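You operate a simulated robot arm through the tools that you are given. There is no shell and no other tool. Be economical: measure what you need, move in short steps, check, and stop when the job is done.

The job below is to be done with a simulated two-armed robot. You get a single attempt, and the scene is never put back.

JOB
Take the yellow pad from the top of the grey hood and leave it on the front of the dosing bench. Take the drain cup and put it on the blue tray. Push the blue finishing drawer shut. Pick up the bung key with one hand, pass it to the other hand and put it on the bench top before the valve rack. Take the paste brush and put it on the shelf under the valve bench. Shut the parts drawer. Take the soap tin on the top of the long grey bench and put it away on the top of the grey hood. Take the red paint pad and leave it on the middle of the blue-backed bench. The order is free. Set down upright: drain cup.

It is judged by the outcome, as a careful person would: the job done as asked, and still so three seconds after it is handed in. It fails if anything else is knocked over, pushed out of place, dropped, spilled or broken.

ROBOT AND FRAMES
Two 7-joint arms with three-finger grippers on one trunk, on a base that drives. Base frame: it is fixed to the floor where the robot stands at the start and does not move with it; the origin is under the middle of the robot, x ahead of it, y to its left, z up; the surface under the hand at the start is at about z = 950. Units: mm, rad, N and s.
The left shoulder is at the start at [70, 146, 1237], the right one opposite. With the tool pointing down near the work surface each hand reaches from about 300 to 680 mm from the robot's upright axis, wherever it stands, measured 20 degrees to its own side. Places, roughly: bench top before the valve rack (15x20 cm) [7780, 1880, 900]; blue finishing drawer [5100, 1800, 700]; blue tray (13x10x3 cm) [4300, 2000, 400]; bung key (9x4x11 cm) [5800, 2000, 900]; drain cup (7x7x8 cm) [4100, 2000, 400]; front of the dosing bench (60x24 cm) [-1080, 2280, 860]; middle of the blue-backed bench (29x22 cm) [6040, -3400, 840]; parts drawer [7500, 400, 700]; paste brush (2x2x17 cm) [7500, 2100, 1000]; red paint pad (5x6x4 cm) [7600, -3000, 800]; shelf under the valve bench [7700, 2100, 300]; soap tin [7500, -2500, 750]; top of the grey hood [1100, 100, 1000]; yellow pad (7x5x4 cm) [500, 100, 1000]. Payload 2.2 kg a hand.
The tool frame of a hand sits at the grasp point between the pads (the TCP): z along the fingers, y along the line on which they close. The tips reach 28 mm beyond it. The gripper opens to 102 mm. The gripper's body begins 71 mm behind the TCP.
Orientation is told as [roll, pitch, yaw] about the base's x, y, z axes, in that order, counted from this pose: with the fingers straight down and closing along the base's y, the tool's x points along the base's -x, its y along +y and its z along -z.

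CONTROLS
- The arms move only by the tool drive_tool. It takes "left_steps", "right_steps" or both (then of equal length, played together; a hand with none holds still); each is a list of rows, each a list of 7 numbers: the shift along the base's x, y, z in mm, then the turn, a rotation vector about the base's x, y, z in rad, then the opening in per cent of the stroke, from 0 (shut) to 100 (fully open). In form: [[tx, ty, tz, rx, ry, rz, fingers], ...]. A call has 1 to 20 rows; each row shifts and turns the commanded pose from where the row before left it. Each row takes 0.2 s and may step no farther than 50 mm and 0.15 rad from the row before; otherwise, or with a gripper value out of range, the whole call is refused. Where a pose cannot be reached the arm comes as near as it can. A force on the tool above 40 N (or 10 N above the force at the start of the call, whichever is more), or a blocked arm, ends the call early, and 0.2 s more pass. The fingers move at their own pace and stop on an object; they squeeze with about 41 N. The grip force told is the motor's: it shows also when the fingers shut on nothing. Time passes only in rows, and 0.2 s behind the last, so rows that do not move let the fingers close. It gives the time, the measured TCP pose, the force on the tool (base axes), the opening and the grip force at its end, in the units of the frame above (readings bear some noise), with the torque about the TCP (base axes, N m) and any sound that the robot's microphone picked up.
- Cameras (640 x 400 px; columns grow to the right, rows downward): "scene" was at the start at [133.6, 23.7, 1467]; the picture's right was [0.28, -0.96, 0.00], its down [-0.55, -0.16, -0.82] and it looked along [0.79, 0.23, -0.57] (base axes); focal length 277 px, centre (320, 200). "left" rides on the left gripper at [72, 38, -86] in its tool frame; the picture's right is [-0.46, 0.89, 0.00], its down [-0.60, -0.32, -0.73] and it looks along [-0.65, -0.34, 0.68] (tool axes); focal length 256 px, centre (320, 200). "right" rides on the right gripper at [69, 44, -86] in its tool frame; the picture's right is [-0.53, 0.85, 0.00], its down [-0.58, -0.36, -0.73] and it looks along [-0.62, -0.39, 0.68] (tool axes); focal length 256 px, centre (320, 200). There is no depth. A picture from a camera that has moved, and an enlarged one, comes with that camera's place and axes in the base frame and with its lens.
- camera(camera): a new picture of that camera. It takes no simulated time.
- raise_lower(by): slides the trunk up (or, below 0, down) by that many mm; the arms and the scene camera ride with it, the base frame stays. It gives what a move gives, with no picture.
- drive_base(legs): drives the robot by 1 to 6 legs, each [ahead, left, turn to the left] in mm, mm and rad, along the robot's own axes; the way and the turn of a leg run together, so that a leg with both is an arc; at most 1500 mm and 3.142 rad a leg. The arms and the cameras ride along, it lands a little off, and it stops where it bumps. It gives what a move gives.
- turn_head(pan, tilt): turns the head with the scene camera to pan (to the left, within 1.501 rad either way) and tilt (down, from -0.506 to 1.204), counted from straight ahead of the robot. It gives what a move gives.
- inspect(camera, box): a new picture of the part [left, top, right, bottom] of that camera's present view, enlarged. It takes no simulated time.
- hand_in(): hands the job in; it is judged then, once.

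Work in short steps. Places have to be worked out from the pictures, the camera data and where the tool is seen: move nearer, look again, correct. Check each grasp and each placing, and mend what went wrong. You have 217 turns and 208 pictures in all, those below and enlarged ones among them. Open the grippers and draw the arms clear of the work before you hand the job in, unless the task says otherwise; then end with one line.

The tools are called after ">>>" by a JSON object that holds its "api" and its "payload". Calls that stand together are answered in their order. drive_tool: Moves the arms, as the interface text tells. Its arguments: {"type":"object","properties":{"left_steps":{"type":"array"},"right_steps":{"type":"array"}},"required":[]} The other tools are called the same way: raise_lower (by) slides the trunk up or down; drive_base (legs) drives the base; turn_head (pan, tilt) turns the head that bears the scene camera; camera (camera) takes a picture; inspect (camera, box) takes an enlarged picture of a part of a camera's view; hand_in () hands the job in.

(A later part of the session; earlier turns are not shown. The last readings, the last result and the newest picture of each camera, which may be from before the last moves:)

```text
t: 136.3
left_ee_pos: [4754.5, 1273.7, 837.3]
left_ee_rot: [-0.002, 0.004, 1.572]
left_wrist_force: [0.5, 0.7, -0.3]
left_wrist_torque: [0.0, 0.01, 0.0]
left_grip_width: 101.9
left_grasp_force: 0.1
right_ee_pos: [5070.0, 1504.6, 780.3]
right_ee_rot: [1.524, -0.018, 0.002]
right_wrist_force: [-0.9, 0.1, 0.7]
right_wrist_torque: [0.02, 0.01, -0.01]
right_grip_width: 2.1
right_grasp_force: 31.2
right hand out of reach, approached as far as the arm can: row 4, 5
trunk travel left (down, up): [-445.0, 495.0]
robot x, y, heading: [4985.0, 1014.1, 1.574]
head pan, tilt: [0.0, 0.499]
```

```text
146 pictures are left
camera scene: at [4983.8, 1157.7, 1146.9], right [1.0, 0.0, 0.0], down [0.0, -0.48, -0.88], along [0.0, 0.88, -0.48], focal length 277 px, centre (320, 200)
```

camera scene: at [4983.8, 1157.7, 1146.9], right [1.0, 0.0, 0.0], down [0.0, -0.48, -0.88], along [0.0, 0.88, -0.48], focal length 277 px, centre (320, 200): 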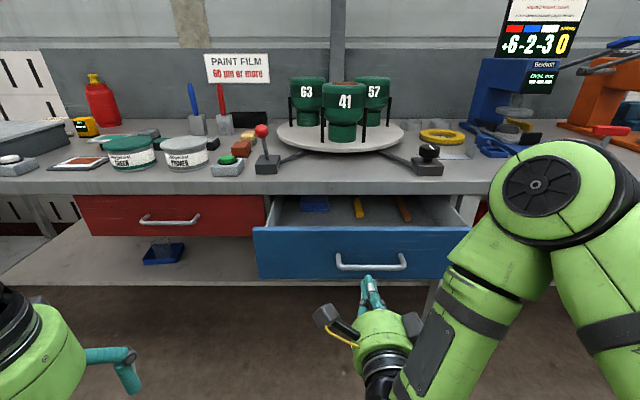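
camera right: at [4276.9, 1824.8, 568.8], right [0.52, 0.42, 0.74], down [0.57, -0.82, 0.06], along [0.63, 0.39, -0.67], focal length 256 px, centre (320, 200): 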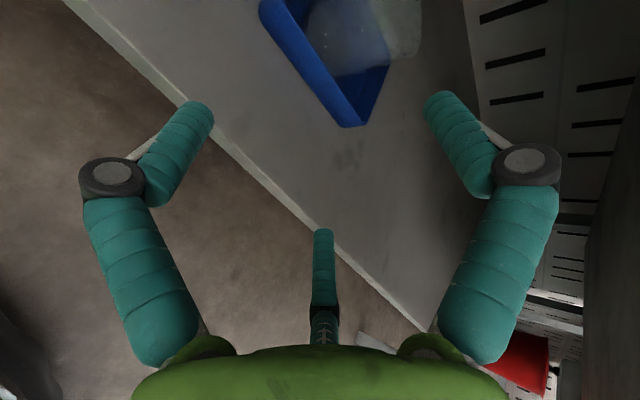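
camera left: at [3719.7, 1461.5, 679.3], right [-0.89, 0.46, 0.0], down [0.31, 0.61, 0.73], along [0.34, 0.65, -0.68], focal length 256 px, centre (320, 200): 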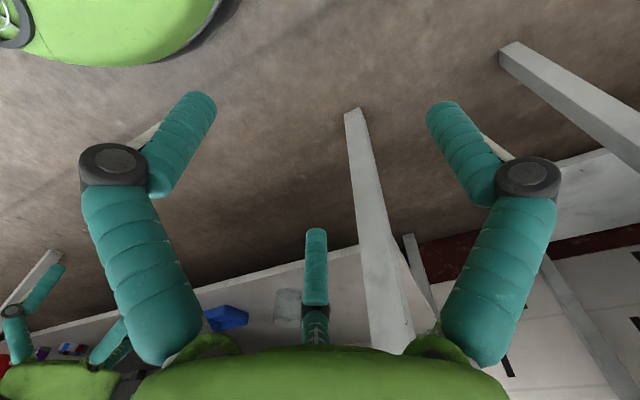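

I drive ahead in short legs to bring the fist to the panel and push.

>>> {"api": "drive_base", "payload": {"legs": [[100, 0, 0]]}}

>>> {"api": "drive_base", "payload": {"legs": [[80, 0, 0]]}}

>>> {"api": "camera", "payload": {"camera": "scene"}}

```text
t: 137.4
left_ee_pos: [4753.3, 1373.2, 836.1]
left_ee_rot: [-0.002, 0.004, 1.574]
left_wrist_force: [-0.3, -0.4, -0.8]
left_wrist_torque: [0.0, -0.01, 0.02]
left_grip_width: 102.1
left_grasp_force: 0.1
right_ee_pos: [5069.2, 1602.3, 779.5]
right_ee_rot: [1.522, -0.018, 0.002]
right_wrist_force: [-0.1, 0.1, 0.1]
right_wrist_torque: [0.0, -0.02, 0.03]
right_grip_width: 2.3
right_grasp_force: 31.3
trunk travel left (down, up): [-445.0, 495.0]
robot x, y, heading: [4986.5, 1115.0, 1.57]
head pan, tilt: [0.0, 0.499]
```

```text
t: 138.5
left_ee_pos: [4755.0, 1455.2, 836.9]
left_ee_rot: [-0.002, 0.003, 1.572]
left_wrist_force: [-0.2, 0.6, -0.4]
left_wrist_torque: [-0.05, -0.01, 0.0]
left_grip_width: 101.7
left_grasp_force: 0.0
right_ee_pos: [5070.7, 1683.3, 779.5]
right_ee_rot: [1.521, -0.015, 0.0]
right_wrist_force: [0.5, 0.1, -0.6]
right_wrist_torque: [-0.03, -0.02, 0.02]
right_grip_width: 2.1
right_grasp_force: 31.6
trunk travel left (down, up): [-445.0, 495.0]
robot x, y, heading: [4983.4, 1196.8, 1.569]
head pan, tilt: [0.0, 0.499]
```

```text
145 pictures are left
camera scene: at [4983.5, 1338.7, 1146.7], right [1.0, 0.0, 0.0], down [0.0, -0.48, -0.88], along [0.0, 0.88, -0.48], focal length 277 px, centre (320, 200)
```

scene: 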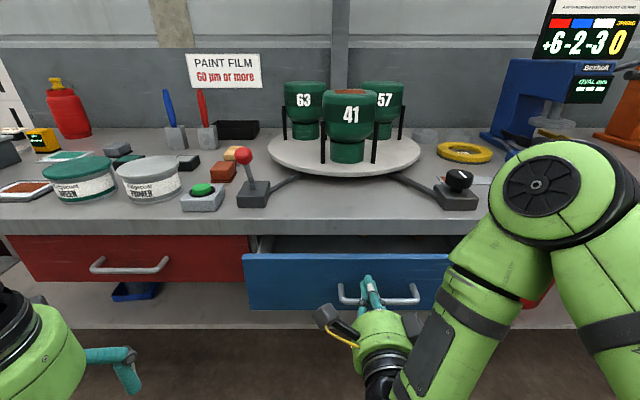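

The drawer is moving (about 55 mm left). I push on.

>>> {"api": "drive_base", "payload": {"legs": [[45, 0, 0]]}}

>>> {"api": "camera", "payload": {"camera": "scene"}}

```text
t: 139.4
left_ee_pos: [4755.6, 1498.8, 835.8]
left_ee_rot: [-0.002, 0.002, 1.573]
left_wrist_force: [0.6, -0.1, 0.4]
left_wrist_torque: [-0.06, 0.06, 0.01]
left_grip_width: 102.2
left_grasp_force: 0.1
right_ee_pos: [5070.0, 1728.5, 779.8]
right_ee_rot: [1.521, -0.016, 0.0]
right_wrist_force: [-0.8, -0.1, -0.2]
right_wrist_torque: [-0.03, -0.01, 0.02]
right_grip_width: 1.9
right_grasp_force: 31.2
trunk travel left (down, up): [-445.0, 495.0]
robot x, y, heading: [4985.8, 1241.5, 1.569]
head pan, tilt: [0.0, 0.499]
```

```text
144 pictures are left
camera scene: at [4983.5, 1382.9, 1146.7], right [1.0, 0.0, 0.0], down [0.0, -0.48, -0.88], along [0.0, 0.88, -0.48], focal length 277 px, centre (320, 200)
```

scene: 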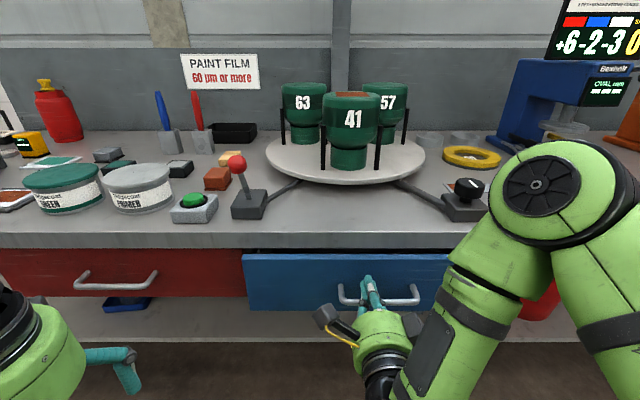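

Nearly flush. I finish with small arm pushes while watching the force.

>>> {"api": "drive_tool", "payload": {"right_steps": [[0, 8, 0, 0, 0, 0, 0], [0, 8, 0, 0, 0, 0, 0], [0, 6, 0, 0, 0, 0, 0]]}}

>>> {"api": "camera", "payload": {"camera": "scene"}}

```text
t: 140.2
left_ee_pos: [4754.8, 1499.1, 836.7]
left_ee_rot: [-0.001, 0.002, 1.573]
left_wrist_force: [0.1, 0.1, -0.6]
left_wrist_torque: [-0.02, -0.03, 0.0]
left_grip_width: 101.9
left_grasp_force: 0.0
right_ee_pos: [5066.0, 1749.6, 783.2]
right_ee_rot: [1.521, -0.017, -0.003]
right_wrist_force: [0.4, -0.7, 0.0]
right_wrist_torque: [-0.01, -0.03, -0.01]
right_grip_width: 2.0
right_grasp_force: 31.7
right hand out of reach, approached as far as the arm can: row 2
trunk travel left (down, up): [-445.0, 495.0]
robot x, y, heading: [4985.5, 1240.4, 1.572]
head pan, tilt: [0.0, 0.499]
```

```text
143 pictures are left
camera scene: at [4983.5, 1382.0, 1146.9], right [1.0, 0.0, 0.0], down [0.0, -0.48, -0.88], along [0.0, 0.88, -0.48], focal length 277 px, centre (320, 200)
```

scene: 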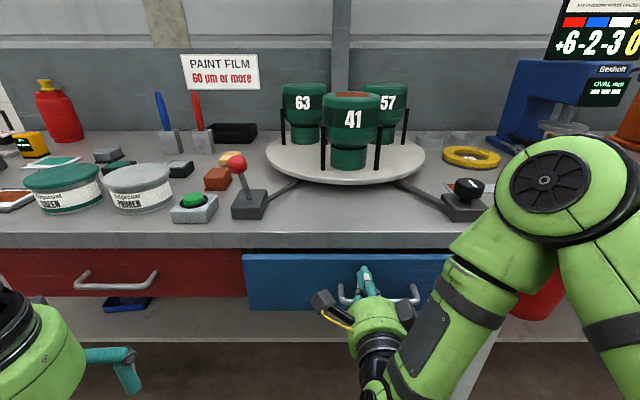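

>>> {"api": "inspect", "payload": {"camera": "scene", "box": [180, 220, 480, 340]}}

>>> {"api": "camera", "payload": {"camera": "right"}}

```text
2.13 times, centred on (330, 280) of scene
camera zoom: at [4983.5, 1382.0, 1146.9], right [1.0, 0.0, 0.0], down [0.0, -0.48, -0.88], along [0.0, 0.88, -0.48], focal length 590 px, centre (299, 29)
```

zoom: 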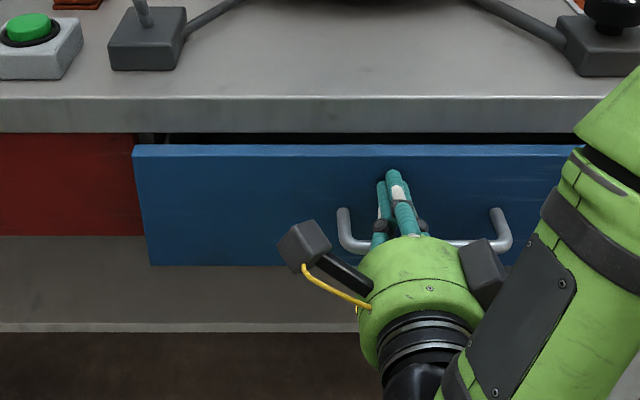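

```text
141 pictures are left
camera right: at [4996.5, 1663.7, 828.6], right [0.52, 0.04, 0.85], down [0.58, -0.75, -0.32], along [0.63, 0.66, -0.41], focal length 256 px, centre (320, 200)
```

right: 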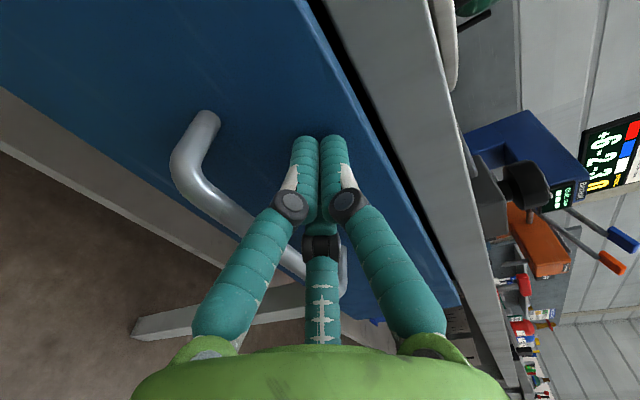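

The drawer seems to have coasted ahead of the fist; about 13 mm gap, then the remaining closing. I continue pushing with the base.

>>> {"api": "drive_base", "payload": {"legs": [[30, 0, 0]]}}

>>> {"api": "inspect", "payload": {"camera": "scene", "box": [180, 220, 480, 340]}}

```text
t: 141.0
left_ee_pos: [4754.9, 1527.7, 836.7]
left_ee_rot: [-0.002, 0.004, 1.573]
left_wrist_force: [0.2, -0.2, 0.5]
left_wrist_torque: [0.02, 0.02, 0.0]
left_grip_width: 102.1
left_grasp_force: 0.1
right_ee_pos: [5066.7, 1779.1, 781.5]
right_ee_rot: [1.52, -0.017, -0.004]
right_wrist_force: [0.1, 0.1, -0.4]
right_wrist_torque: [0.03, -0.01, -0.01]
right_grip_width: 2.3
right_grasp_force: 31.4
trunk travel left (down, up): [-445.0, 495.0]
robot x, y, heading: [4981.9, 1273.5, 1.571]
head pan, tilt: [0.0, 0.499]
```

```text
2.13 times, centred on (330, 280) of scene
camera zoom: at [4983.4, 1412.0, 1146.8], right [1.0, 0.0, 0.0], down [0.0, -0.48, -0.88], along [0.0, 0.88, -0.48], focal length 590 px, centre (299, 29)
```

zoom: 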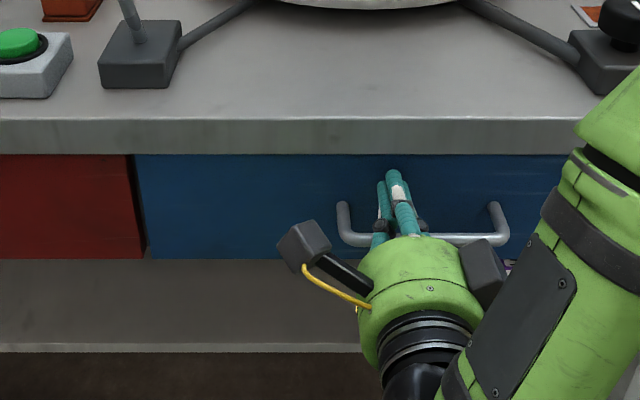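

Now flush with the red drawer. One small press more to feel the stop.

>>> {"api": "drive_tool", "payload": {"right_steps": [[0, 6, 0, 0, 0, 0, 0], [0, 6, 0, 0, 0, 0, 0], [0, 5, 0, 0, 0, 0, 0]]}}

>>> {"api": "inspect", "payload": {"camera": "scene", "box": [180, 220, 480, 340]}}

```text
t: 141.8
left_ee_pos: [4755.2, 1522.7, 839.0]
left_ee_rot: [-0.001, -0.001, 1.572]
left_wrist_force: [-0.7, -0.8, -0.3]
left_wrist_torque: [-0.01, 0.06, 0.0]
left_grip_width: 101.9
left_grasp_force: 0.1
right_ee_pos: [5065.0, 1788.8, 782.1]
right_ee_rot: [1.514, -0.017, -0.006]
right_wrist_force: [6.5, -31.7, -7.0]
right_wrist_torque: [0.24, 0.42, -0.17]
right_grip_width: 1.9
right_grasp_force: 31.0
right hand out of reach, approached as far as the arm can: row 3
trunk travel left (down, up): [-445.0, 495.0]
robot x, y, heading: [4986.3, 1270.6, 1.57]
head pan, tilt: [0.0, 0.499]
```

```text
2.13 times, centred on (330, 280) of scene
camera zoom: at [4984.9, 1406.2, 1147.3], right [1.0, 0.0, 0.0], down [0.0, -0.47, -0.88], along [0.0, 0.88, -0.47], focal length 590 px, centre (299, 29)
```

zoom: 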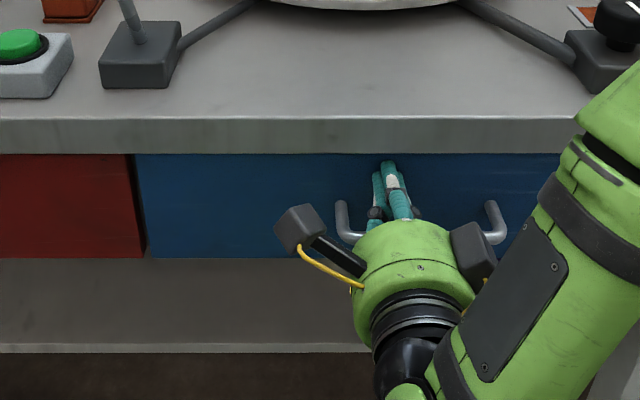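

The drawer is fully shut (32 N at the stop). I back off and bring the right hand back to pointing down.

>>> {"api": "drive_base", "payload": {"legs": [[-280, 0, 0]]}}

>>> {"api": "drive_tool", "payload": {"right_steps": [[0, -15, 0, -0.14, 0, 0, 50], [0, -15, 0, -0.14, 0, 0, 100], [0, -15, 0, -0.14, 0, 0, 100], [0, -15, 0, -0.14, 0, 0, 100], [0, -15, 0, -0.14, 0, 0, 100], [0, -15, 0, -0.14, 0, 0, 100], [0, -15, 0, -0.14, 0, 0, 100], [0, -15, 0, -0.14, 0, 0, 100], [0, -15, 0, -0.14, 0, 0, 100], [0, 0, 0, -0.14, 0, 0, 100], [0, 0, 0, -0.12, 0, 0, 100]]}}

>>> {"api": "drive_tool", "payload": {"right_steps": [[0, 0, 0, 0, 0, 0.14, 100], [0, 0, 0, 0, 0, 0.14, 100], [0, 0, 0, 0, 0, 0.14, 100], [0, 0, 0, 0, 0, 0.14, 100], [0, 0, 0, 0, 0, 0.14, 100], [0, 0, 0, 0, 0, 0.14, 100], [0, 0, 0, 0, 0, 0.14, 100], [0, 0, 0, 0, 0, 0.14, 100], [0, 0, 0, 0, 0, 0.14, 100], [0, 0, 0, 0, 0, 0.14, 100], [0, 0, 0, 0, 0, 0.14, 100]]}}

>>> {"api": "raise_lower", "payload": {"by": 330}}

>>> {"api": "camera", "payload": {"camera": "scene"}}

```text
t: 143.8
left_ee_pos: [4754.2, 1239.9, 837.1]
left_ee_rot: [-0.002, 0.003, 1.574]
left_wrist_force: [0.4, -0.8, 0.7]
left_wrist_torque: [0.05, 0.03, 0.02]
left_grip_width: 101.9
left_grasp_force: 0.2
right_ee_pos: [5063.4, 1507.7, 782.9]
right_ee_rot: [1.518, -0.016, -0.009]
right_wrist_force: [0.6, -0.2, 0.5]
right_wrist_torque: [-0.04, -0.04, 0.01]
right_grip_width: 2.1
right_grasp_force: 31.5
trunk travel left (down, up): [-445.0, 495.0]
robot x, y, heading: [4983.1, 982.3, 1.572]
head pan, tilt: [0.0, 0.499]
```

```text
t: 146.2
left_ee_pos: [4755.1, 1240.5, 837.2]
left_ee_rot: [0.0, 0.002, 1.571]
left_wrist_force: [-0.7, -0.7, 0.0]
left_wrist_torque: [0.02, 0.02, 0.01]
left_grip_width: 102.1
left_grasp_force: 0.1
right_ee_pos: [5063.7, 1371.4, 783.4]
right_ee_rot: [-0.004, -0.008, 0.017]
right_wrist_force: [0.9, 1.2, 0.3]
right_wrist_torque: [-0.01, 0.01, 0.0]
right_grip_width: 102.2
right_grasp_force: 0.0
trunk travel left (down, up): [-445.0, 495.0]
robot x, y, heading: [4985.2, 983.3, 1.574]
head pan, tilt: [0.0, 0.499]
```

```text
t: 148.6
left_ee_pos: [4754.9, 1240.5, 837.4]
left_ee_rot: [-0.001, 0.002, 1.572]
left_wrist_force: [-0.4, -0.2, 0.2]
left_wrist_torque: [-0.02, 0.0, 0.02]
left_grip_width: 102.1
left_grasp_force: 0.0
right_ee_pos: [5062.5, 1373.3, 783.1]
right_ee_rot: [-0.002, -0.009, 1.561]
right_wrist_force: [-0.7, 0.5, 0.3]
right_wrist_torque: [0.0, -0.01, -0.03]
right_grip_width: 102.1
right_grasp_force: 0.1
trunk travel left (down, up): [-445.0, 495.0]
robot x, y, heading: [4987.2, 981.9, 1.575]
head pan, tilt: [0.0, 0.499]
```

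```text
t: 151.9
left_ee_pos: [4755.2, 1240.4, 1166.7]
left_ee_rot: [-0.002, 0.001, 1.573]
left_wrist_force: [0.2, -0.4, 0.9]
left_wrist_torque: [0.0, 0.01, 0.0]
left_grip_width: 101.9
left_grasp_force: 0.0
right_ee_pos: [5064.1, 1374.0, 1113.9]
right_ee_rot: [-0.001, -0.008, 1.556]
right_wrist_force: [0.0, 0.0, 0.4]
right_wrist_torque: [0.0, 0.02, -0.02]
right_grip_width: 101.8
right_grasp_force: 0.0
trunk travel left (down, up): [-775.0, 165.0]
robot x, y, heading: [4983.8, 983.4, 1.566]
head pan, tilt: [0.0, 0.499]
```

```text
138 pictures are left
camera scene: at [4983.6, 1123.9, 1476.8], right [1.0, 0.0, 0.0], down [0.0, -0.48, -0.88], along [0.0, 0.88, -0.48], focal length 277 px, centre (320, 200)
```

scene: 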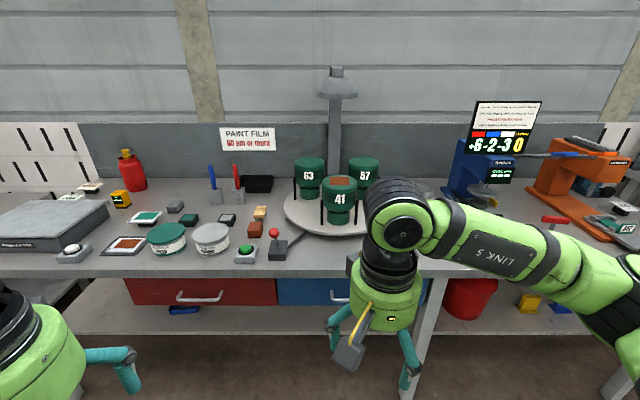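

Everything looks in order. I drive right toward the bung key and look.

>>> {"api": "drive_base", "payload": {"legs": [[100, -700, 0]]}}

>>> {"api": "turn_head", "payload": {"pan": -0.3, "tilt": 0.55}}

>>> {"api": "camera", "payload": {"camera": "scene"}}

```text
t: 155.8
left_ee_pos: [5468.7, 1339.5, 1166.8]
left_ee_rot: [-0.002, 0.001, 1.562]
left_wrist_force: [0.0, 0.6, 0.5]
left_wrist_torque: [0.01, -0.01, 0.03]
left_grip_width: 101.8
left_grasp_force: 0.1
right_ee_pos: [5778.5, 1469.9, 1114.1]
right_ee_rot: [-0.002, -0.008, 1.544]
right_wrist_force: [-0.8, -0.2, -0.4]
right_wrist_torque: [-0.02, -0.02, 0.0]
right_grip_width: 102.0
right_grasp_force: 0.1
trunk travel left (down, up): [-775.0, 165.0]
robot x, y, heading: [5694.5, 1080.8, 1.561]
head pan, tilt: [0.0, 0.499]
```

```text
t: 156.6
left_ee_pos: [5470.6, 1340.5, 1167.1]
left_ee_rot: [-0.001, 0.003, 1.56]
left_wrist_force: [0.0, -0.2, 0.4]
left_wrist_torque: [0.02, 0.02, -0.01]
left_grip_width: 102.1
left_grasp_force: 0.1
right_ee_pos: [5781.0, 1469.7, 1112.9]
right_ee_rot: [-0.001, -0.008, 1.545]
right_wrist_force: [0.7, 0.5, 0.8]
right_wrist_torque: [-0.03, 0.0, -0.03]
right_grip_width: 102.0
right_grasp_force: 0.0
trunk travel left (down, up): [-775.0, 165.0]
robot x, y, heading: [5696.1, 1079.4, 1.562]
head pan, tilt: [-0.3, 0.55]
```

```text
137 pictures are left
camera scene: at [5724.3, 1215.9, 1472.3], right [0.95, -0.31, 0.0], down [-0.16, -0.5, -0.85], along [0.26, 0.81, -0.52], focal length 277 px, centre (320, 200)
```

scene: 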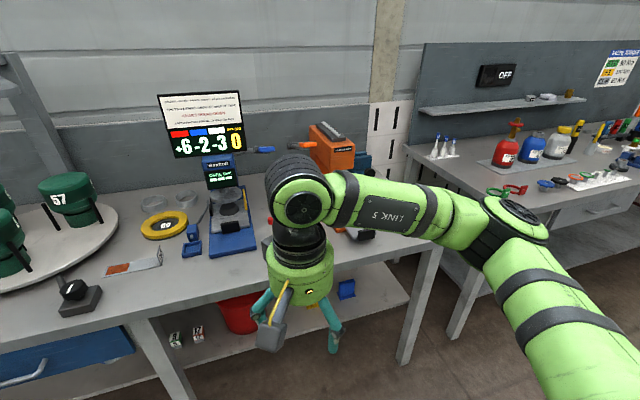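

The arm hides the place of the key, so I shift the right hand aside.

>>> {"api": "drive_tool", "payload": {"right_steps": [[48, -8, 0, 0, 0, 0, 100], [48, -8, 0, 0, 0, 0, 100], [48, -8, 0, 0, 0, 0, 100], [48, -8, 0, 0, 0, 0, 100], [30, -8, 0, 0, 0, 0, 100]]}}

>>> {"api": "camera", "payload": {"camera": "scene"}}

```text
t: 157.8
left_ee_pos: [5470.0, 1339.6, 1167.0]
left_ee_rot: [0.0, 0.002, 1.56]
left_wrist_force: [0.4, -0.2, 0.0]
left_wrist_torque: [0.02, 0.05, 0.01]
left_grip_width: 101.9
left_grasp_force: 0.1
right_ee_pos: [6002.7, 1426.6, 1112.3]
right_ee_rot: [-0.001, -0.011, 1.549]
right_wrist_force: [0.3, 0.1, -0.2]
right_wrist_torque: [0.0, -0.02, 0.04]
right_grip_width: 101.9
right_grasp_force: 0.0
trunk travel left (down, up): [-775.0, 165.0]
robot x, y, heading: [5697.4, 1084.2, 1.559]
head pan, tilt: [-0.3, 0.55]
```

```text
136 pictures are left
camera scene: at [5725.0, 1214.5, 1472.4], right [0.95, -0.31, 0.0], down [-0.16, -0.5, -0.85], along [0.26, 0.81, -0.52], focal length 277 px, centre (320, 200)
```

scene: 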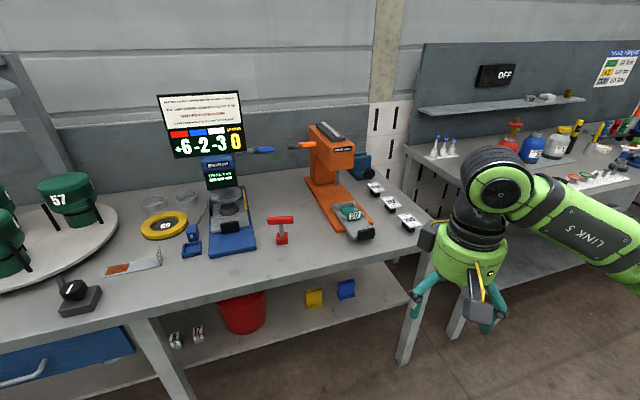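

>>> {"api": "inspect", "payload": {"camera": "scene", "box": [220, 180, 340, 270]}}

```text
4.44 times, centred on (280, 225) of scene
camera zoom: at [5725.0, 1214.5, 1472.4], right [0.95, -0.31, 0.0], down [-0.16, -0.5, -0.85], along [0.26, 0.81, -0.52], focal length 1229 px, centre (498, 89)
```

zoom: 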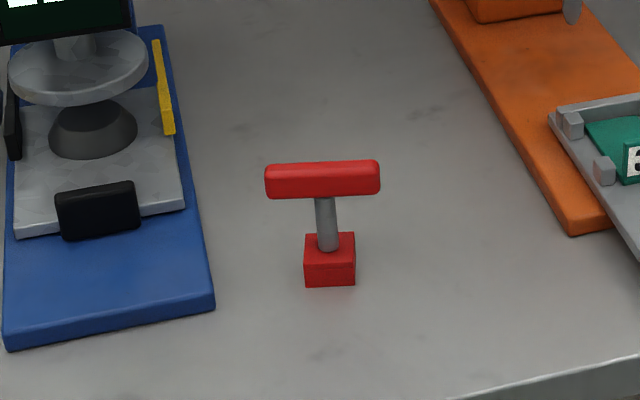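

The bung key is the red T-key standing at about (5828,1965), with its bar at yaw ≈ -0.28. I plan to pick it by the bar with the left hand from above and pass it to the right hand, so I drive up first.

>>> {"api": "drive_base", "payload": {"legs": [[340, -250, 0.01]]}}

>>> {"api": "drive_tool", "payload": {"left_steps": [[10, 12, 0, 0, 0, 0.13, 100], [10, 12, 0, 0, 0, 0.13, 100], [10, 12, 0, 0, 0, 0.13, 100], [10, 12, 0, 0, 0, 0.13, 100], [10, 12, 0, 0, 0, 0.13, 100], [10, 12, 0, 0, 0, 0.13, 100], [10, 12, 0, 0, 0, 0.13, 100], [10, 12, 0, 0, 0, 0.13, 100], [10, 12, 0, 0, 0, 0.13, 100], [10, 12, 0, 0, 0, 0.12, 100]]}}

>>> {"api": "turn_head", "payload": {"pan": 0.1, "tilt": 0.65}}

>>> {"api": "camera", "payload": {"camera": "scene"}}

>>> {"api": "camera", "payload": {"camera": "left"}}

```text
t: 160.4
left_ee_pos: [5722.3, 1674.5, 1168.0]
left_ee_rot: [-0.002, 0.001, 1.565]
left_wrist_force: [-0.1, 0.3, 0.4]
left_wrist_torque: [0.0, 0.01, 0.0]
left_grip_width: 102.0
left_grasp_force: 0.2
right_ee_pos: [6252.4, 1766.6, 1113.4]
right_ee_rot: [-0.001, -0.012, 1.552]
right_wrist_force: [0.2, 1.1, -0.3]
right_wrist_torque: [0.02, -0.06, -0.02]
right_grip_width: 101.9
right_grasp_force: 0.0
trunk travel left (down, up): [-775.0, 165.0]
robot x, y, heading: [5951.5, 1418.3, 1.571]
head pan, tilt: [-0.3, 0.55]
```

```text
t: 162.6
left_ee_pos: [5823.0, 1797.5, 1166.3]
left_ee_rot: [0.001, 0.002, 2.86]
left_wrist_force: [0.1, 0.2, 0.5]
left_wrist_torque: [-0.03, 0.01, -0.01]
left_grip_width: 101.9
left_grasp_force: 0.0
right_ee_pos: [6253.1, 1768.4, 1112.3]
right_ee_rot: [-0.003, -0.009, 1.551]
right_wrist_force: [-0.2, -0.4, 0.2]
right_wrist_torque: [-0.01, 0.0, 0.02]
right_grip_width: 101.7
right_grasp_force: 0.1
trunk travel left (down, up): [-775.0, 165.0]
robot x, y, heading: [5951.3, 1416.7, 1.564]
head pan, tilt: [-0.3, 0.55]
```

```text
t: 163.5
left_ee_pos: [5822.6, 1796.3, 1166.3]
left_ee_rot: [-0.002, 0.001, 2.855]
left_wrist_force: [0.5, 1.0, -0.2]
left_wrist_torque: [-0.02, -0.01, 0.01]
left_grip_width: 102.2
left_grasp_force: 0.0
right_ee_pos: [6254.7, 1765.9, 1113.5]
right_ee_rot: [-0.002, -0.01, 1.551]
right_wrist_force: [0.2, -0.3, 0.8]
right_wrist_torque: [0.04, 0.0, -0.01]
right_grip_width: 102.1
right_grasp_force: 0.0
trunk travel left (down, up): [-775.0, 165.0]
robot x, y, heading: [5949.4, 1417.8, 1.561]
head pan, tilt: [0.099, 0.649]
```

```text
134 pictures are left
camera scene: at [5942.5, 1553.3, 1463.5], right [1.0, 0.09, 0.0], down [0.06, -0.6, -0.8], along [-0.07, 0.79, -0.6], focal length 277 px, centre (320, 200)
```

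scene: 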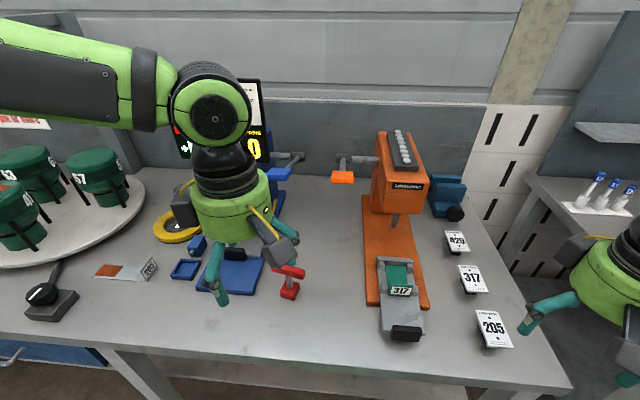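

```text
133 pictures are left
camera left: at [5880.7, 1739.8, 1252.8], right [-0.7, -0.72, 0.0], down [-0.49, 0.47, 0.73], along [-0.52, 0.51, -0.68], focal length 256 px, centre (320, 200)
```

left: 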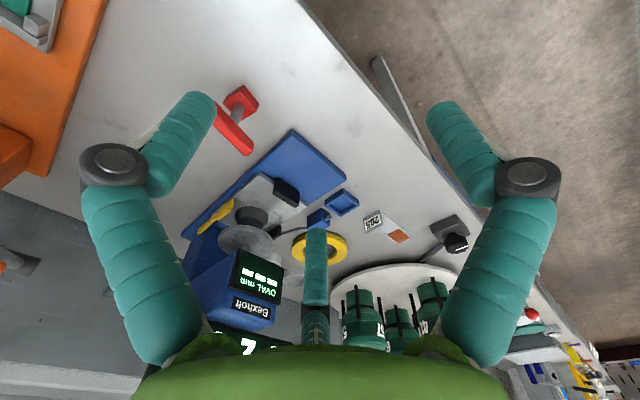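

Key estimated at (5832,1960). I bring the left hand above it and look again.

>>> {"api": "drive_tool", "payload": {"left_steps": [[2, 40, -25, 0, 0, 0, 100], [2, 40, -25, 0, 0, 0, 100], [2, 40, -25, 0, 0, 0, 100], [2, 40, -25, 0, 0, 0, 100]]}}

>>> {"api": "camera", "payload": {"camera": "left"}}

>>> {"api": "inspect", "payload": {"camera": "scene", "box": [190, 180, 370, 310]}}

```text
t: 164.5
left_ee_pos: [5798.0, 1927.8, 1074.3]
left_ee_rot: [-0.004, 0.003, 2.859]
left_wrist_force: [1.0, -0.2, -0.7]
left_wrist_torque: [-0.03, -0.05, 0.01]
left_grip_width: 102.0
left_grasp_force: 0.0
left hand out of reach, approached as far as the arm can: row 3, 4
right_ee_pos: [6253.8, 1766.4, 1112.7]
right_ee_rot: [-0.003, -0.009, 1.552]
right_wrist_force: [-0.3, 0.4, -0.2]
right_wrist_torque: [-0.01, 0.0, -0.01]
right_grip_width: 101.8
right_grasp_force: 0.0
trunk travel left (down, up): [-775.0, 165.0]
robot x, y, heading: [5953.1, 1419.1, 1.563]
head pan, tilt: [0.099, 0.649]
```

```text
132 pictures are left
camera left: at [5856.4, 1872.1, 1160.5], right [-0.69, -0.72, 0.0], down [-0.49, 0.47, 0.73], along [-0.52, 0.51, -0.68], focal length 256 px, centre (320, 200)
```

left: 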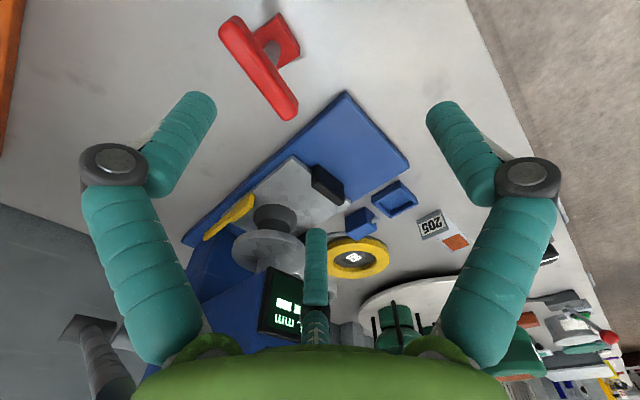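

```text
3.08 times, centred on (280, 245) of scene
camera zoom: at [5941.5, 1553.6, 1463.5], right [1.0, 0.09, 0.0], down [0.06, -0.6, -0.8], along [-0.07, 0.79, -0.6], focal length 851 px, centre (443, 62)
```

zoom: 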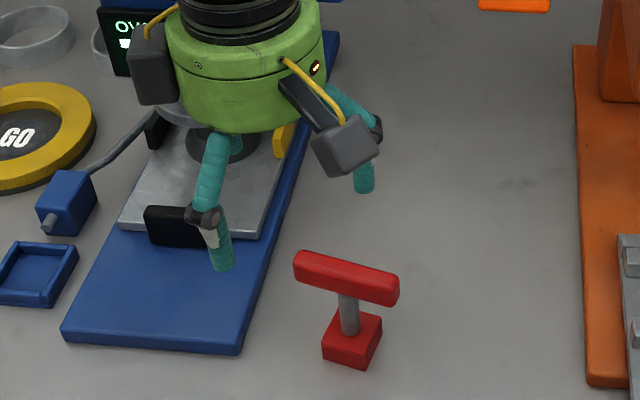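

The arm is at its limit there, so I make up the offset (+32,+36) with the base.

>>> {"api": "drive_base", "payload": {"legs": [[50, -42, 0]]}}

>>> {"api": "camera", "payload": {"camera": "left"}}

```text
t: 165.5
left_ee_pos: [5826.8, 1954.0, 1076.4]
left_ee_rot: [0.026, -0.002, 2.86]
left_wrist_force: [0.5, -7.0, 2.1]
left_wrist_torque: [0.74, 0.08, -0.02]
left_grip_width: 102.0
left_grasp_force: 0.0
right_ee_pos: [6283.7, 1802.7, 1113.3]
right_ee_rot: [0.0, -0.014, 1.55]
right_wrist_force: [0.2, -0.3, -0.6]
right_wrist_torque: [0.04, 0.0, 0.01]
right_grip_width: 102.2
right_grasp_force: 0.1
trunk travel left (down, up): [-775.0, 165.0]
robot x, y, heading: [5980.0, 1456.6, 1.567]
head pan, tilt: [0.099, 0.649]
stopped in leg 1: the force on the tool passed its limit at 108 N (the readings are from after the stop); the commanded pose is now the measured one
```

```text
130 pictures are left
camera left: at [5887.5, 1900.7, 1162.9], right [-0.69, -0.72, 0.02], down [-0.49, 0.49, 0.72], along [-0.53, 0.49, -0.69], focal length 256 px, centre (320, 200)
```

left: 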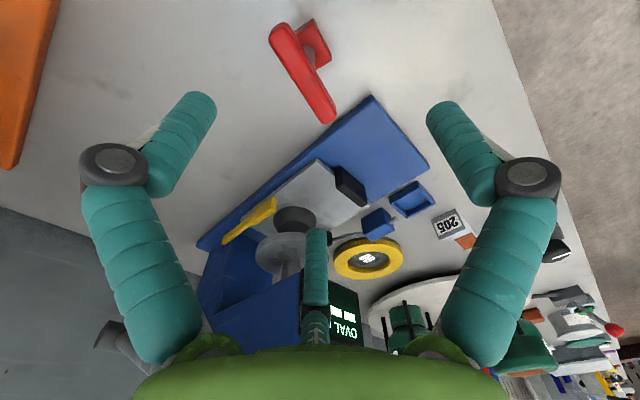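

Something was touched by the left hand (probably the blue press). I look before moving.

>>> {"api": "camera", "payload": {"camera": "scene"}}

```text
129 pictures are left
camera scene: at [5974.2, 1587.6, 1463.8], right [1.0, 0.1, 0.0], down [0.06, -0.6, -0.8], along [-0.08, 0.79, -0.6], focal length 277 px, centre (320, 200)
```

scene: 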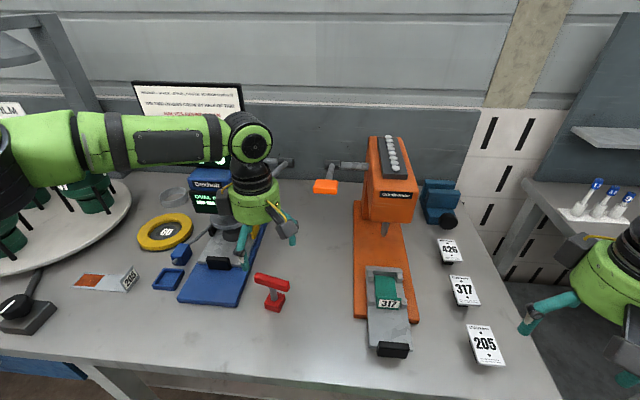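

>>> {"api": "inspect", "payload": {"camera": "scene", "box": [150, 90, 420, 320]}}

```text
1.74 times, centred on (285, 205) of scene
camera zoom: at [5974.2, 1587.6, 1463.8], right [1.0, 0.1, 0.0], down [0.06, -0.6, -0.8], along [-0.08, 0.79, -0.6], focal length 481 px, centre (381, 191)
```

zoom: 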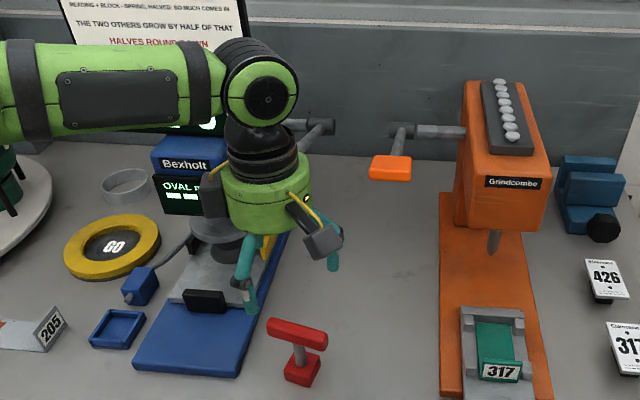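

The left hand touched the blue press's lever grip. I back away, then check whether the lever is as before.

>>> {"api": "drive_base", "payload": {"legs": [[-150, 0, 0]]}}

>>> {"api": "drive_tool", "payload": {"left_steps": [[-30, -25, 0, 0, 0, -0.14, 100], [-30, -25, 0, 0, 0, -0.14, 100], [-30, -25, 0, 0, 0, -0.14, 100], [-30, -20, 0, 0, 0, -0.14, 100], [-30, 0, 0, 0, 0, -0.14, 100], [-30, 0, 0, 0, 0, -0.14, 100], [-20, 0, 0, 0, 0, -0.14, 100], [0, 0, 0, 0, 0, -0.14, 100], [0, 0, 0, 0, 0, -0.14, 100], [0, 0, 0, 0, 0, -0.14, 100], [0, 0, 0, 0, 0, -0.14, 100]]}}

>>> {"api": "inspect", "payload": {"camera": "scene", "box": [150, 90, 420, 320]}}

```text
t: 166.8
left_ee_pos: [5826.7, 1812.5, 1073.5]
left_ee_rot: [0.029, -0.002, 2.861]
left_wrist_force: [-0.7, 0.4, -0.6]
left_wrist_torque: [-0.06, 0.0, 0.01]
left_grip_width: 102.2
left_grasp_force: 0.3
right_ee_pos: [6285.5, 1660.7, 1110.7]
right_ee_rot: [-0.002, -0.006, 1.552]
right_wrist_force: [-0.8, 0.5, -0.3]
right_wrist_torque: [0.0, -0.02, 0.0]
right_grip_width: 102.0
right_grasp_force: 0.0
trunk travel left (down, up): [-775.0, 165.0]
robot x, y, heading: [5983.3, 1311.2, 1.565]
head pan, tilt: [0.099, 0.649]
```

```text
t: 169.2
left_ee_pos: [5628.2, 1715.8, 1074.8]
left_ee_rot: [0.028, -0.002, 1.317]
left_wrist_force: [-0.3, 0.3, 0.2]
left_wrist_torque: [0.01, -0.03, -0.02]
left_grip_width: 102.0
left_grasp_force: 0.1
right_ee_pos: [6285.8, 1657.7, 1111.3]
right_ee_rot: [-0.003, -0.009, 1.55]
right_wrist_force: [-0.2, 0.9, -0.2]
right_wrist_torque: [-0.01, 0.06, 0.01]
right_grip_width: 102.0
right_grasp_force: 0.0
trunk travel left (down, up): [-775.0, 165.0]
robot x, y, heading: [5980.4, 1310.7, 1.565]
head pan, tilt: [0.099, 0.649]
```

```text
1.74 times, centred on (285, 205) of scene
camera zoom: at [5973.9, 1443.7, 1463.5], right [1.0, 0.09, 0.0], down [0.06, -0.6, -0.8], along [-0.08, 0.79, -0.6], focal length 481 px, centre (381, 191)
```

zoom: 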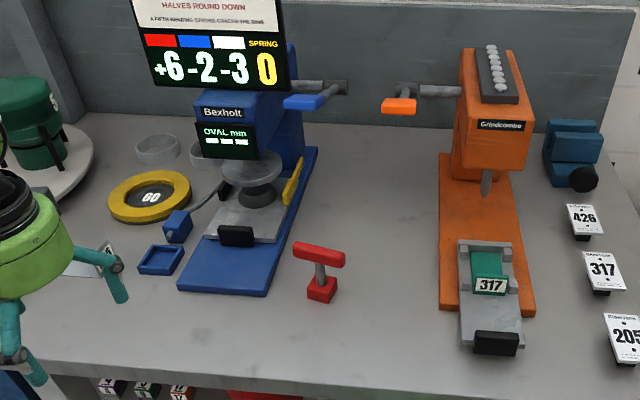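

The lever looks unharmed. New plan: the right hand takes the right end of the T-bar leaning outward to the right (clear of both press levers), and the left hand later takes the left end leaning left. First I tuck the left hand and turn the right one.

>>> {"api": "drive_tool", "payload": {"left_steps": [[15, -10, 5, -0.028, 0, 0.03, 100], [15, -10, 5, 0, 0, 0.03, 100], [15, -10, 5, 0, 0, 0.03, 100], [15, -10, 5, 0, 0, 0.03, 100], [15, -10, 5, 0, 0, 0.03, 100], [15, -10, 5, 0, 0, 0.03, 100], [10, -10, 5, 0, 0, 0.03, 100], [0, 0, 0, 0, 0, 0.03, 100], [0, 0, 0, 0, 0, 0, 100], [0, 0, 0, 0, 0, 0, 100], [0, 0, 0, 0, 0, 0, 100], [0, 0, 0, 0, 0, 0, 100], [0, 0, 0, 0, 0, 0, 100]], "right_steps": [[0, 0, 0, 0, 0, -0.14, 100], [0, 0, 0, 0, 0, -0.14, 100], [0, 0, 0, 0, 0, -0.14, 100], [0, 0, 0, 0, 0, -0.14, 100], [0, 0, 0, 0, 0, -0.14, 100], [0, 0, 0, 0, 0, -0.14, 100], [0, 0, 0, 0, 0, -0.14, 100], [0, 0, 0, 0, 0, -0.14, 100], [0, 0, 0, 0, 0, -0.14, 100], [0, 0, 0, 0, 0, -0.14, 100], [0, 0, 0, 0, 0, -0.14, 100], [0, 0, 0, 0, 0, -0.14, 100], [0, 0, 0, 0, 0, -0.14, 100]]}}

>>> {"api": "drive_tool", "payload": {"right_steps": [[-15, 0, 0, 0.038, 0.137, 0, 100], [-15, 0, 0, 0.038, 0.137, 0, 100], [-15, 0, 0, 0.038, 0.137, 0, 100], [-15, 0, 0, 0.038, 0.137, 0, 100], [-15, 0, 0, 0.038, 0.137, 0, 100], [-15, 0, 0, 0.038, 0.137, 0, 70]]}}

>>> {"api": "camera", "payload": {"camera": "scene"}}

```text
t: 172.0
left_ee_pos: [5727.2, 1645.0, 1109.1]
left_ee_rot: [0.022, 0.023, 1.561]
left_wrist_force: [-0.4, 0.1, 0.5]
left_wrist_torque: [0.0, 0.02, -0.01]
left_grip_width: 102.1
left_grasp_force: 0.1
right_ee_pos: [6285.5, 1657.7, 1111.7]
right_ee_rot: [-0.003, -0.01, -0.272]
right_wrist_force: [-0.8, 0.2, 0.4]
right_wrist_torque: [-0.01, 0.0, -0.01]
right_grip_width: 101.7
right_grasp_force: 0.1
trunk travel left (down, up): [-775.0, 165.0]
robot x, y, heading: [5985.2, 1307.3, 1.564]
head pan, tilt: [0.099, 0.649]
```

```text
t: 173.4
left_ee_pos: [5727.0, 1645.7, 1109.9]
left_ee_rot: [0.02, 0.027, 1.565]
left_wrist_force: [0.1, -0.1, -0.3]
left_wrist_torque: [0.04, 0.0, -0.01]
left_grip_width: 101.8
left_grasp_force: 0.1
right_ee_pos: [6196.6, 1656.3, 1112.3]
right_ee_rot: [0.0, 0.846, -0.271]
right_wrist_force: [-0.4, -0.1, -0.5]
right_wrist_torque: [0.0, 0.01, -0.01]
right_grip_width: 71.2
right_grasp_force: 0.1
trunk travel left (down, up): [-775.0, 165.0]
robot x, y, heading: [5981.4, 1307.5, 1.562]
head pan, tilt: [0.099, 0.649]
```

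```text
126 pictures are left
camera scene: at [5973.7, 1443.5, 1463.5], right [1.0, 0.09, 0.0], down [0.06, -0.6, -0.8], along [-0.07, 0.79, -0.6], focal length 277 px, centre (320, 200)
```

scene: 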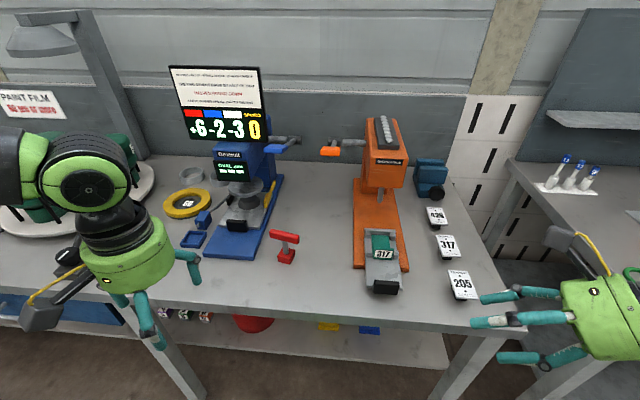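

The outward lean works. I drive the base left and ahead so the right hand can reach the key.

>>> {"api": "drive_base", "payload": {"legs": [[130, 170, 0.008]]}}

>>> {"api": "camera", "payload": {"camera": "right"}}

>>> {"api": "camera", "payload": {"camera": "scene"}}

```text
t: 175.1
left_ee_pos: [5561.0, 1773.3, 1111.5]
left_ee_rot: [0.021, 0.024, 1.566]
left_wrist_force: [0.1, 0.9, 0.3]
left_wrist_torque: [0.04, -0.02, -0.02]
left_grip_width: 102.1
left_grasp_force: 0.0
right_ee_pos: [6029.4, 1784.3, 1111.2]
right_ee_rot: [0.0, 0.846, -0.264]
right_wrist_force: [0.8, -0.2, -0.1]
right_wrist_torque: [0.0, 0.02, 0.0]
right_grip_width: 71.6
right_grasp_force: 0.1
trunk travel left (down, up): [-775.0, 165.0]
robot x, y, heading: [5816.0, 1434.8, 1.571]
head pan, tilt: [0.099, 0.649]
```

```text
125 pictures are left
camera right: at [6058.6, 1821.0, 1221.0], right [0.56, 0.72, -0.4], down [0.8, -0.59, 0.05], along [-0.2, -0.35, -0.92], focal length 256 px, centre (320, 200)
```

right: 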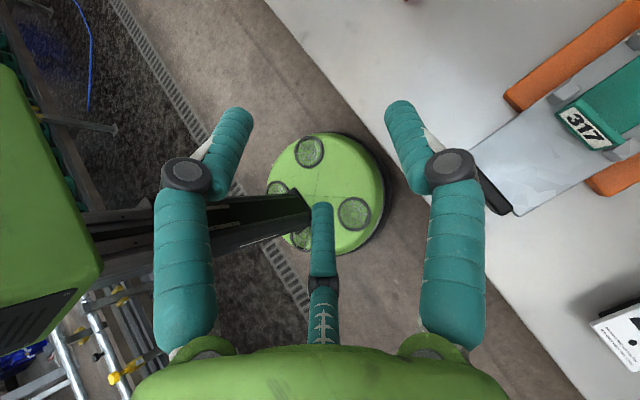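

```text
124 pictures are left
camera scene: at [5808.2, 1570.5, 1463.7], right [1.0, 0.1, 0.0], down [0.06, -0.6, -0.8], along [-0.08, 0.79, -0.6], focal length 277 px, centre (320, 200)
```

scene: 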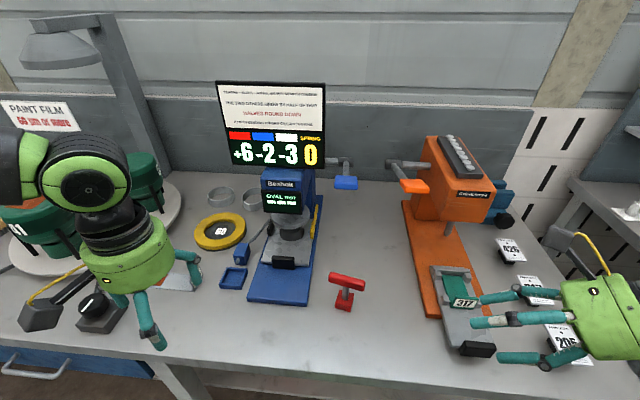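

>>> {"api": "inspect", "payload": {"camera": "scene", "box": [300, 250, 400, 330]}}

```text
5.00 times, centred on (350, 290) of scene
camera zoom: at [5808.2, 1570.5, 1463.7], right [1.0, 0.1, 0.0], down [0.06, -0.6, -0.8], along [-0.08, 0.79, -0.6], focal length 1383 px, centre (170, -250)
```

zoom: 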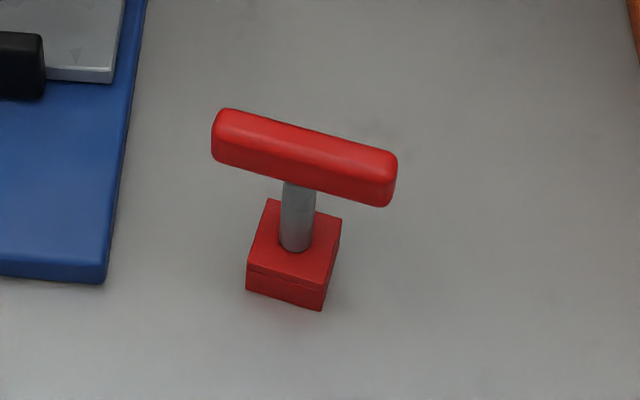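

The bar is at centre (5830,1963), yaw ≈ -0.2. I move the leaning right hand to a pre-grasp point 100 mm out along its axis.

>>> {"api": "drive_tool", "payload": {"right_steps": [[-18, 31, -19, 0, 0, 0.03, 70], [-18, 31, -19, 0, 0, 0.03, 70], [-18, 30, -20, 0, 0, 0, 70], [-19, 30, -20, 0, 0, 0, 70], [-19, 31, -20, 0, 0, 0, 70]]}}

>>> {"api": "camera", "payload": {"camera": "scene"}}

>>> {"api": "camera", "payload": {"camera": "right"}}

```text
t: 176.3
left_ee_pos: [5558.4, 1774.4, 1110.4]
left_ee_rot: [0.018, 0.026, 1.566]
left_wrist_force: [0.5, 0.0, -0.1]
left_wrist_torque: [-0.03, 0.0, -0.01]
left_grip_width: 101.9
left_grasp_force: 0.1
right_ee_pos: [5934.6, 1941.2, 1013.0]
right_ee_rot: [-0.004, 0.839, -0.207]
right_wrist_force: [1.2, 0.9, 0.5]
right_wrist_torque: [0.02, -0.01, 0.02]
right_grip_width: 71.5
right_grasp_force: 0.1
trunk travel left (down, up): [-775.0, 165.0]
robot x, y, heading: [5815.6, 1441.1, 1.571]
head pan, tilt: [0.099, 0.649]
```

```text
122 pictures are left
camera scene: at [5804.9, 1574.0, 1463.3], right [1.0, 0.1, 0.0], down [0.06, -0.6, -0.8], along [-0.08, 0.79, -0.61], focal length 277 px, centre (320, 200)
```

scene: 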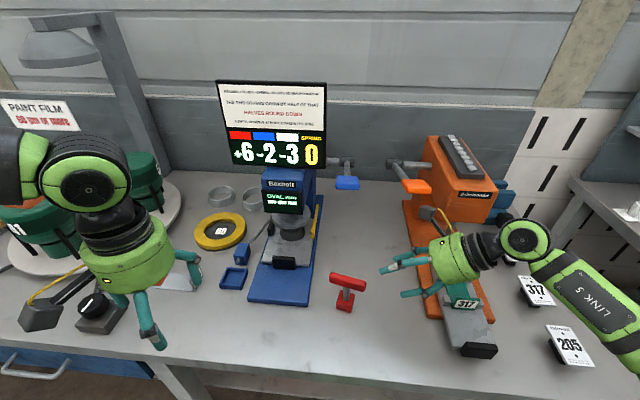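

```text
121 pictures are left
camera right: at [5962.5, 1978.8, 1122.3], right [0.52, 0.75, -0.4], down [0.84, -0.55, 0.06], along [-0.18, -0.36, -0.91], focal length 256 px, centre (320, 200)
```

right: 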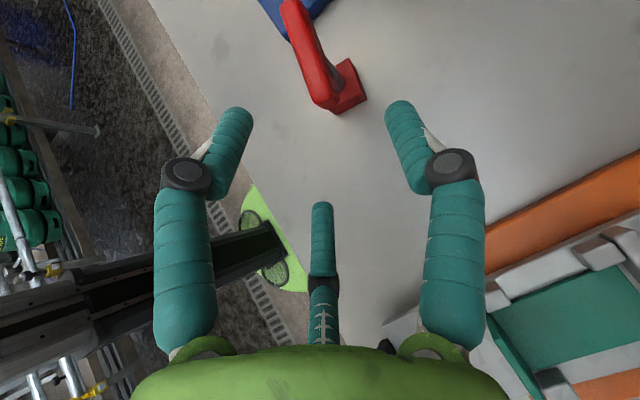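

Aligned. I advance along the hand axis to the bar end.

>>> {"api": "drive_tool", "payload": {"right_steps": [[-25, 3, -22, 0, 0, 0, 70], [-25, 4, -22, 0, 0, 0, 70], [-26, 4, -22, 0, 0, 0, 70]]}}

>>> {"api": "inspect", "payload": {"camera": "scene", "box": [280, 200, 500, 340]}}

>>> {"api": "camera", "payload": {"camera": "right"}}

```text
t: 177.1
left_ee_pos: [5558.6, 1773.3, 1110.2]
left_ee_rot: [0.019, 0.024, 1.566]
left_wrist_force: [-0.8, 0.1, 0.2]
left_wrist_torque: [0.0, 0.0, -0.03]
left_grip_width: 102.1
left_grasp_force: 0.0
right_ee_pos: [5858.3, 1949.2, 949.7]
right_ee_rot: [0.0, 0.843, -0.204]
right_wrist_force: [-0.1, 0.4, -0.4]
right_wrist_torque: [0.01, 0.0, 0.0]
right_grip_width: 71.4
right_grasp_force: 0.0
trunk travel left (down, up): [-775.0, 165.0]
robot x, y, heading: [5812.3, 1439.1, 1.571]
head pan, tilt: [0.099, 0.649]
```

```text
2.86 times, centred on (390, 270) of scene
camera zoom: at [5805.3, 1571.9, 1463.5], right [1.0, 0.1, 0.0], down [0.06, -0.6, -0.8], along [-0.08, 0.79, -0.6], focal length 790 px, centre (120, 0)
```

zoom: 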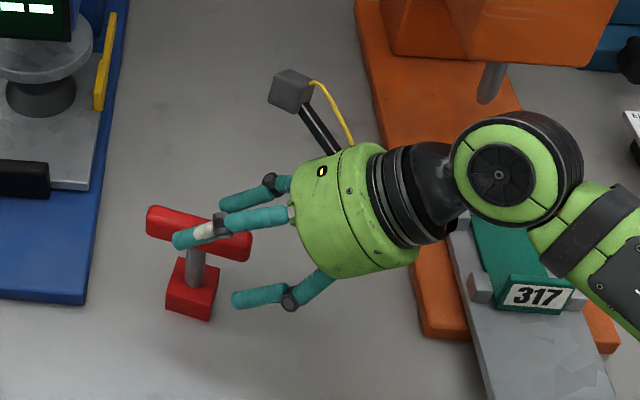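

```text
119 pictures are left
camera right: at [5885.9, 1987.5, 1057.6], right [0.52, 0.76, -0.4], down [0.84, -0.55, 0.06], along [-0.18, -0.36, -0.92], focal length 256 px, centre (320, 200)
```

right: 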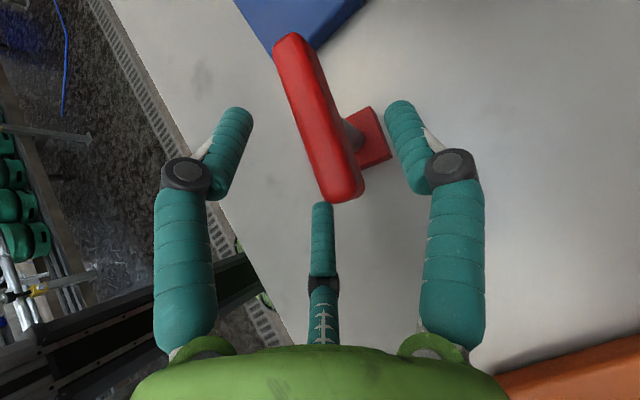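

The fingers straddle the bar end. A small correction (-8,+4), then close.

>>> {"api": "drive_tool", "payload": {"right_steps": [[-8, 5, -3, 0, 0, 0, 70], [0, 0, 0, 0, 0, 0, 45], [0, 0, 0, 0, 0, 0, 30], [0, 0, 0, 0, 0, 0, 15], [0, 0, 0, 0, 0, 0, 10], [0, 0, 0, 0, 0, 0, 10]]}}

>>> {"api": "inspect", "payload": {"camera": "scene", "box": [280, 200, 500, 340]}}

>>> {"api": "camera", "payload": {"camera": "right"}}

```text
t: 178.5
left_ee_pos: [5559.1, 1772.9, 1110.6]
left_ee_rot: [0.022, 0.027, 1.566]
left_wrist_force: [0.6, -0.2, 0.2]
left_wrist_torque: [0.0, 0.02, 0.02]
left_grip_width: 101.8
left_grasp_force: 0.0
right_ee_pos: [5850.6, 1954.3, 947.0]
right_ee_rot: [0.0, 0.845, -0.204]
right_wrist_force: [0.5, 0.7, 0.5]
right_wrist_torque: [0.13, 0.07, -0.03]
right_grip_width: 27.0
right_grasp_force: 41.1
trunk travel left (down, up): [-775.0, 165.0]
robot x, y, heading: [5812.4, 1439.4, 1.571]
head pan, tilt: [0.099, 0.649]
```

```text
2.86 times, centred on (390, 270) of scene
camera zoom: at [5806.0, 1572.1, 1463.5], right [1.0, 0.1, 0.0], down [0.06, -0.6, -0.8], along [-0.08, 0.79, -0.6], focal length 790 px, centre (120, 0)
```

zoom: 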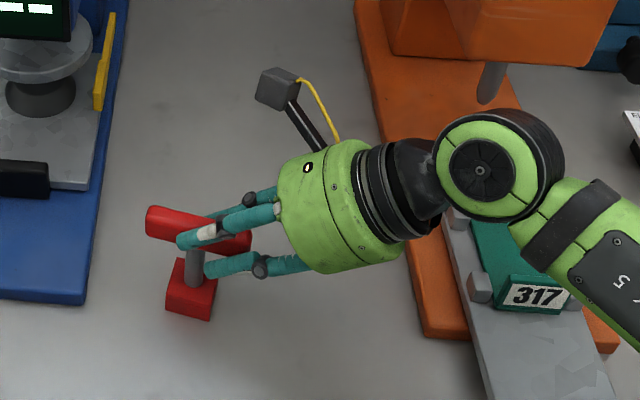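

```text
117 pictures are left
camera right: at [5877.8, 1992.4, 1054.7], right [0.52, 0.76, -0.4], down [0.84, -0.55, 0.05], along [-0.18, -0.36, -0.92], focal length 256 px, centre (320, 200)
```

right: 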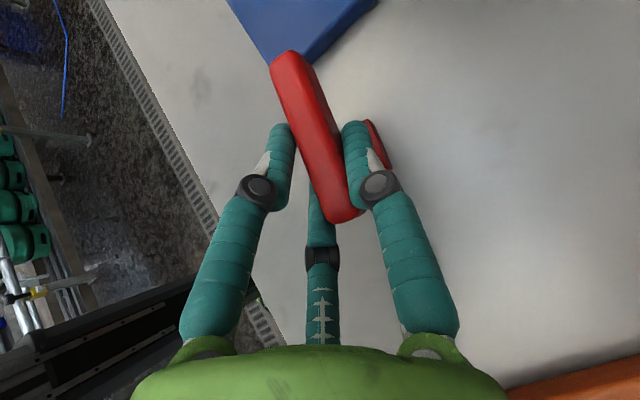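

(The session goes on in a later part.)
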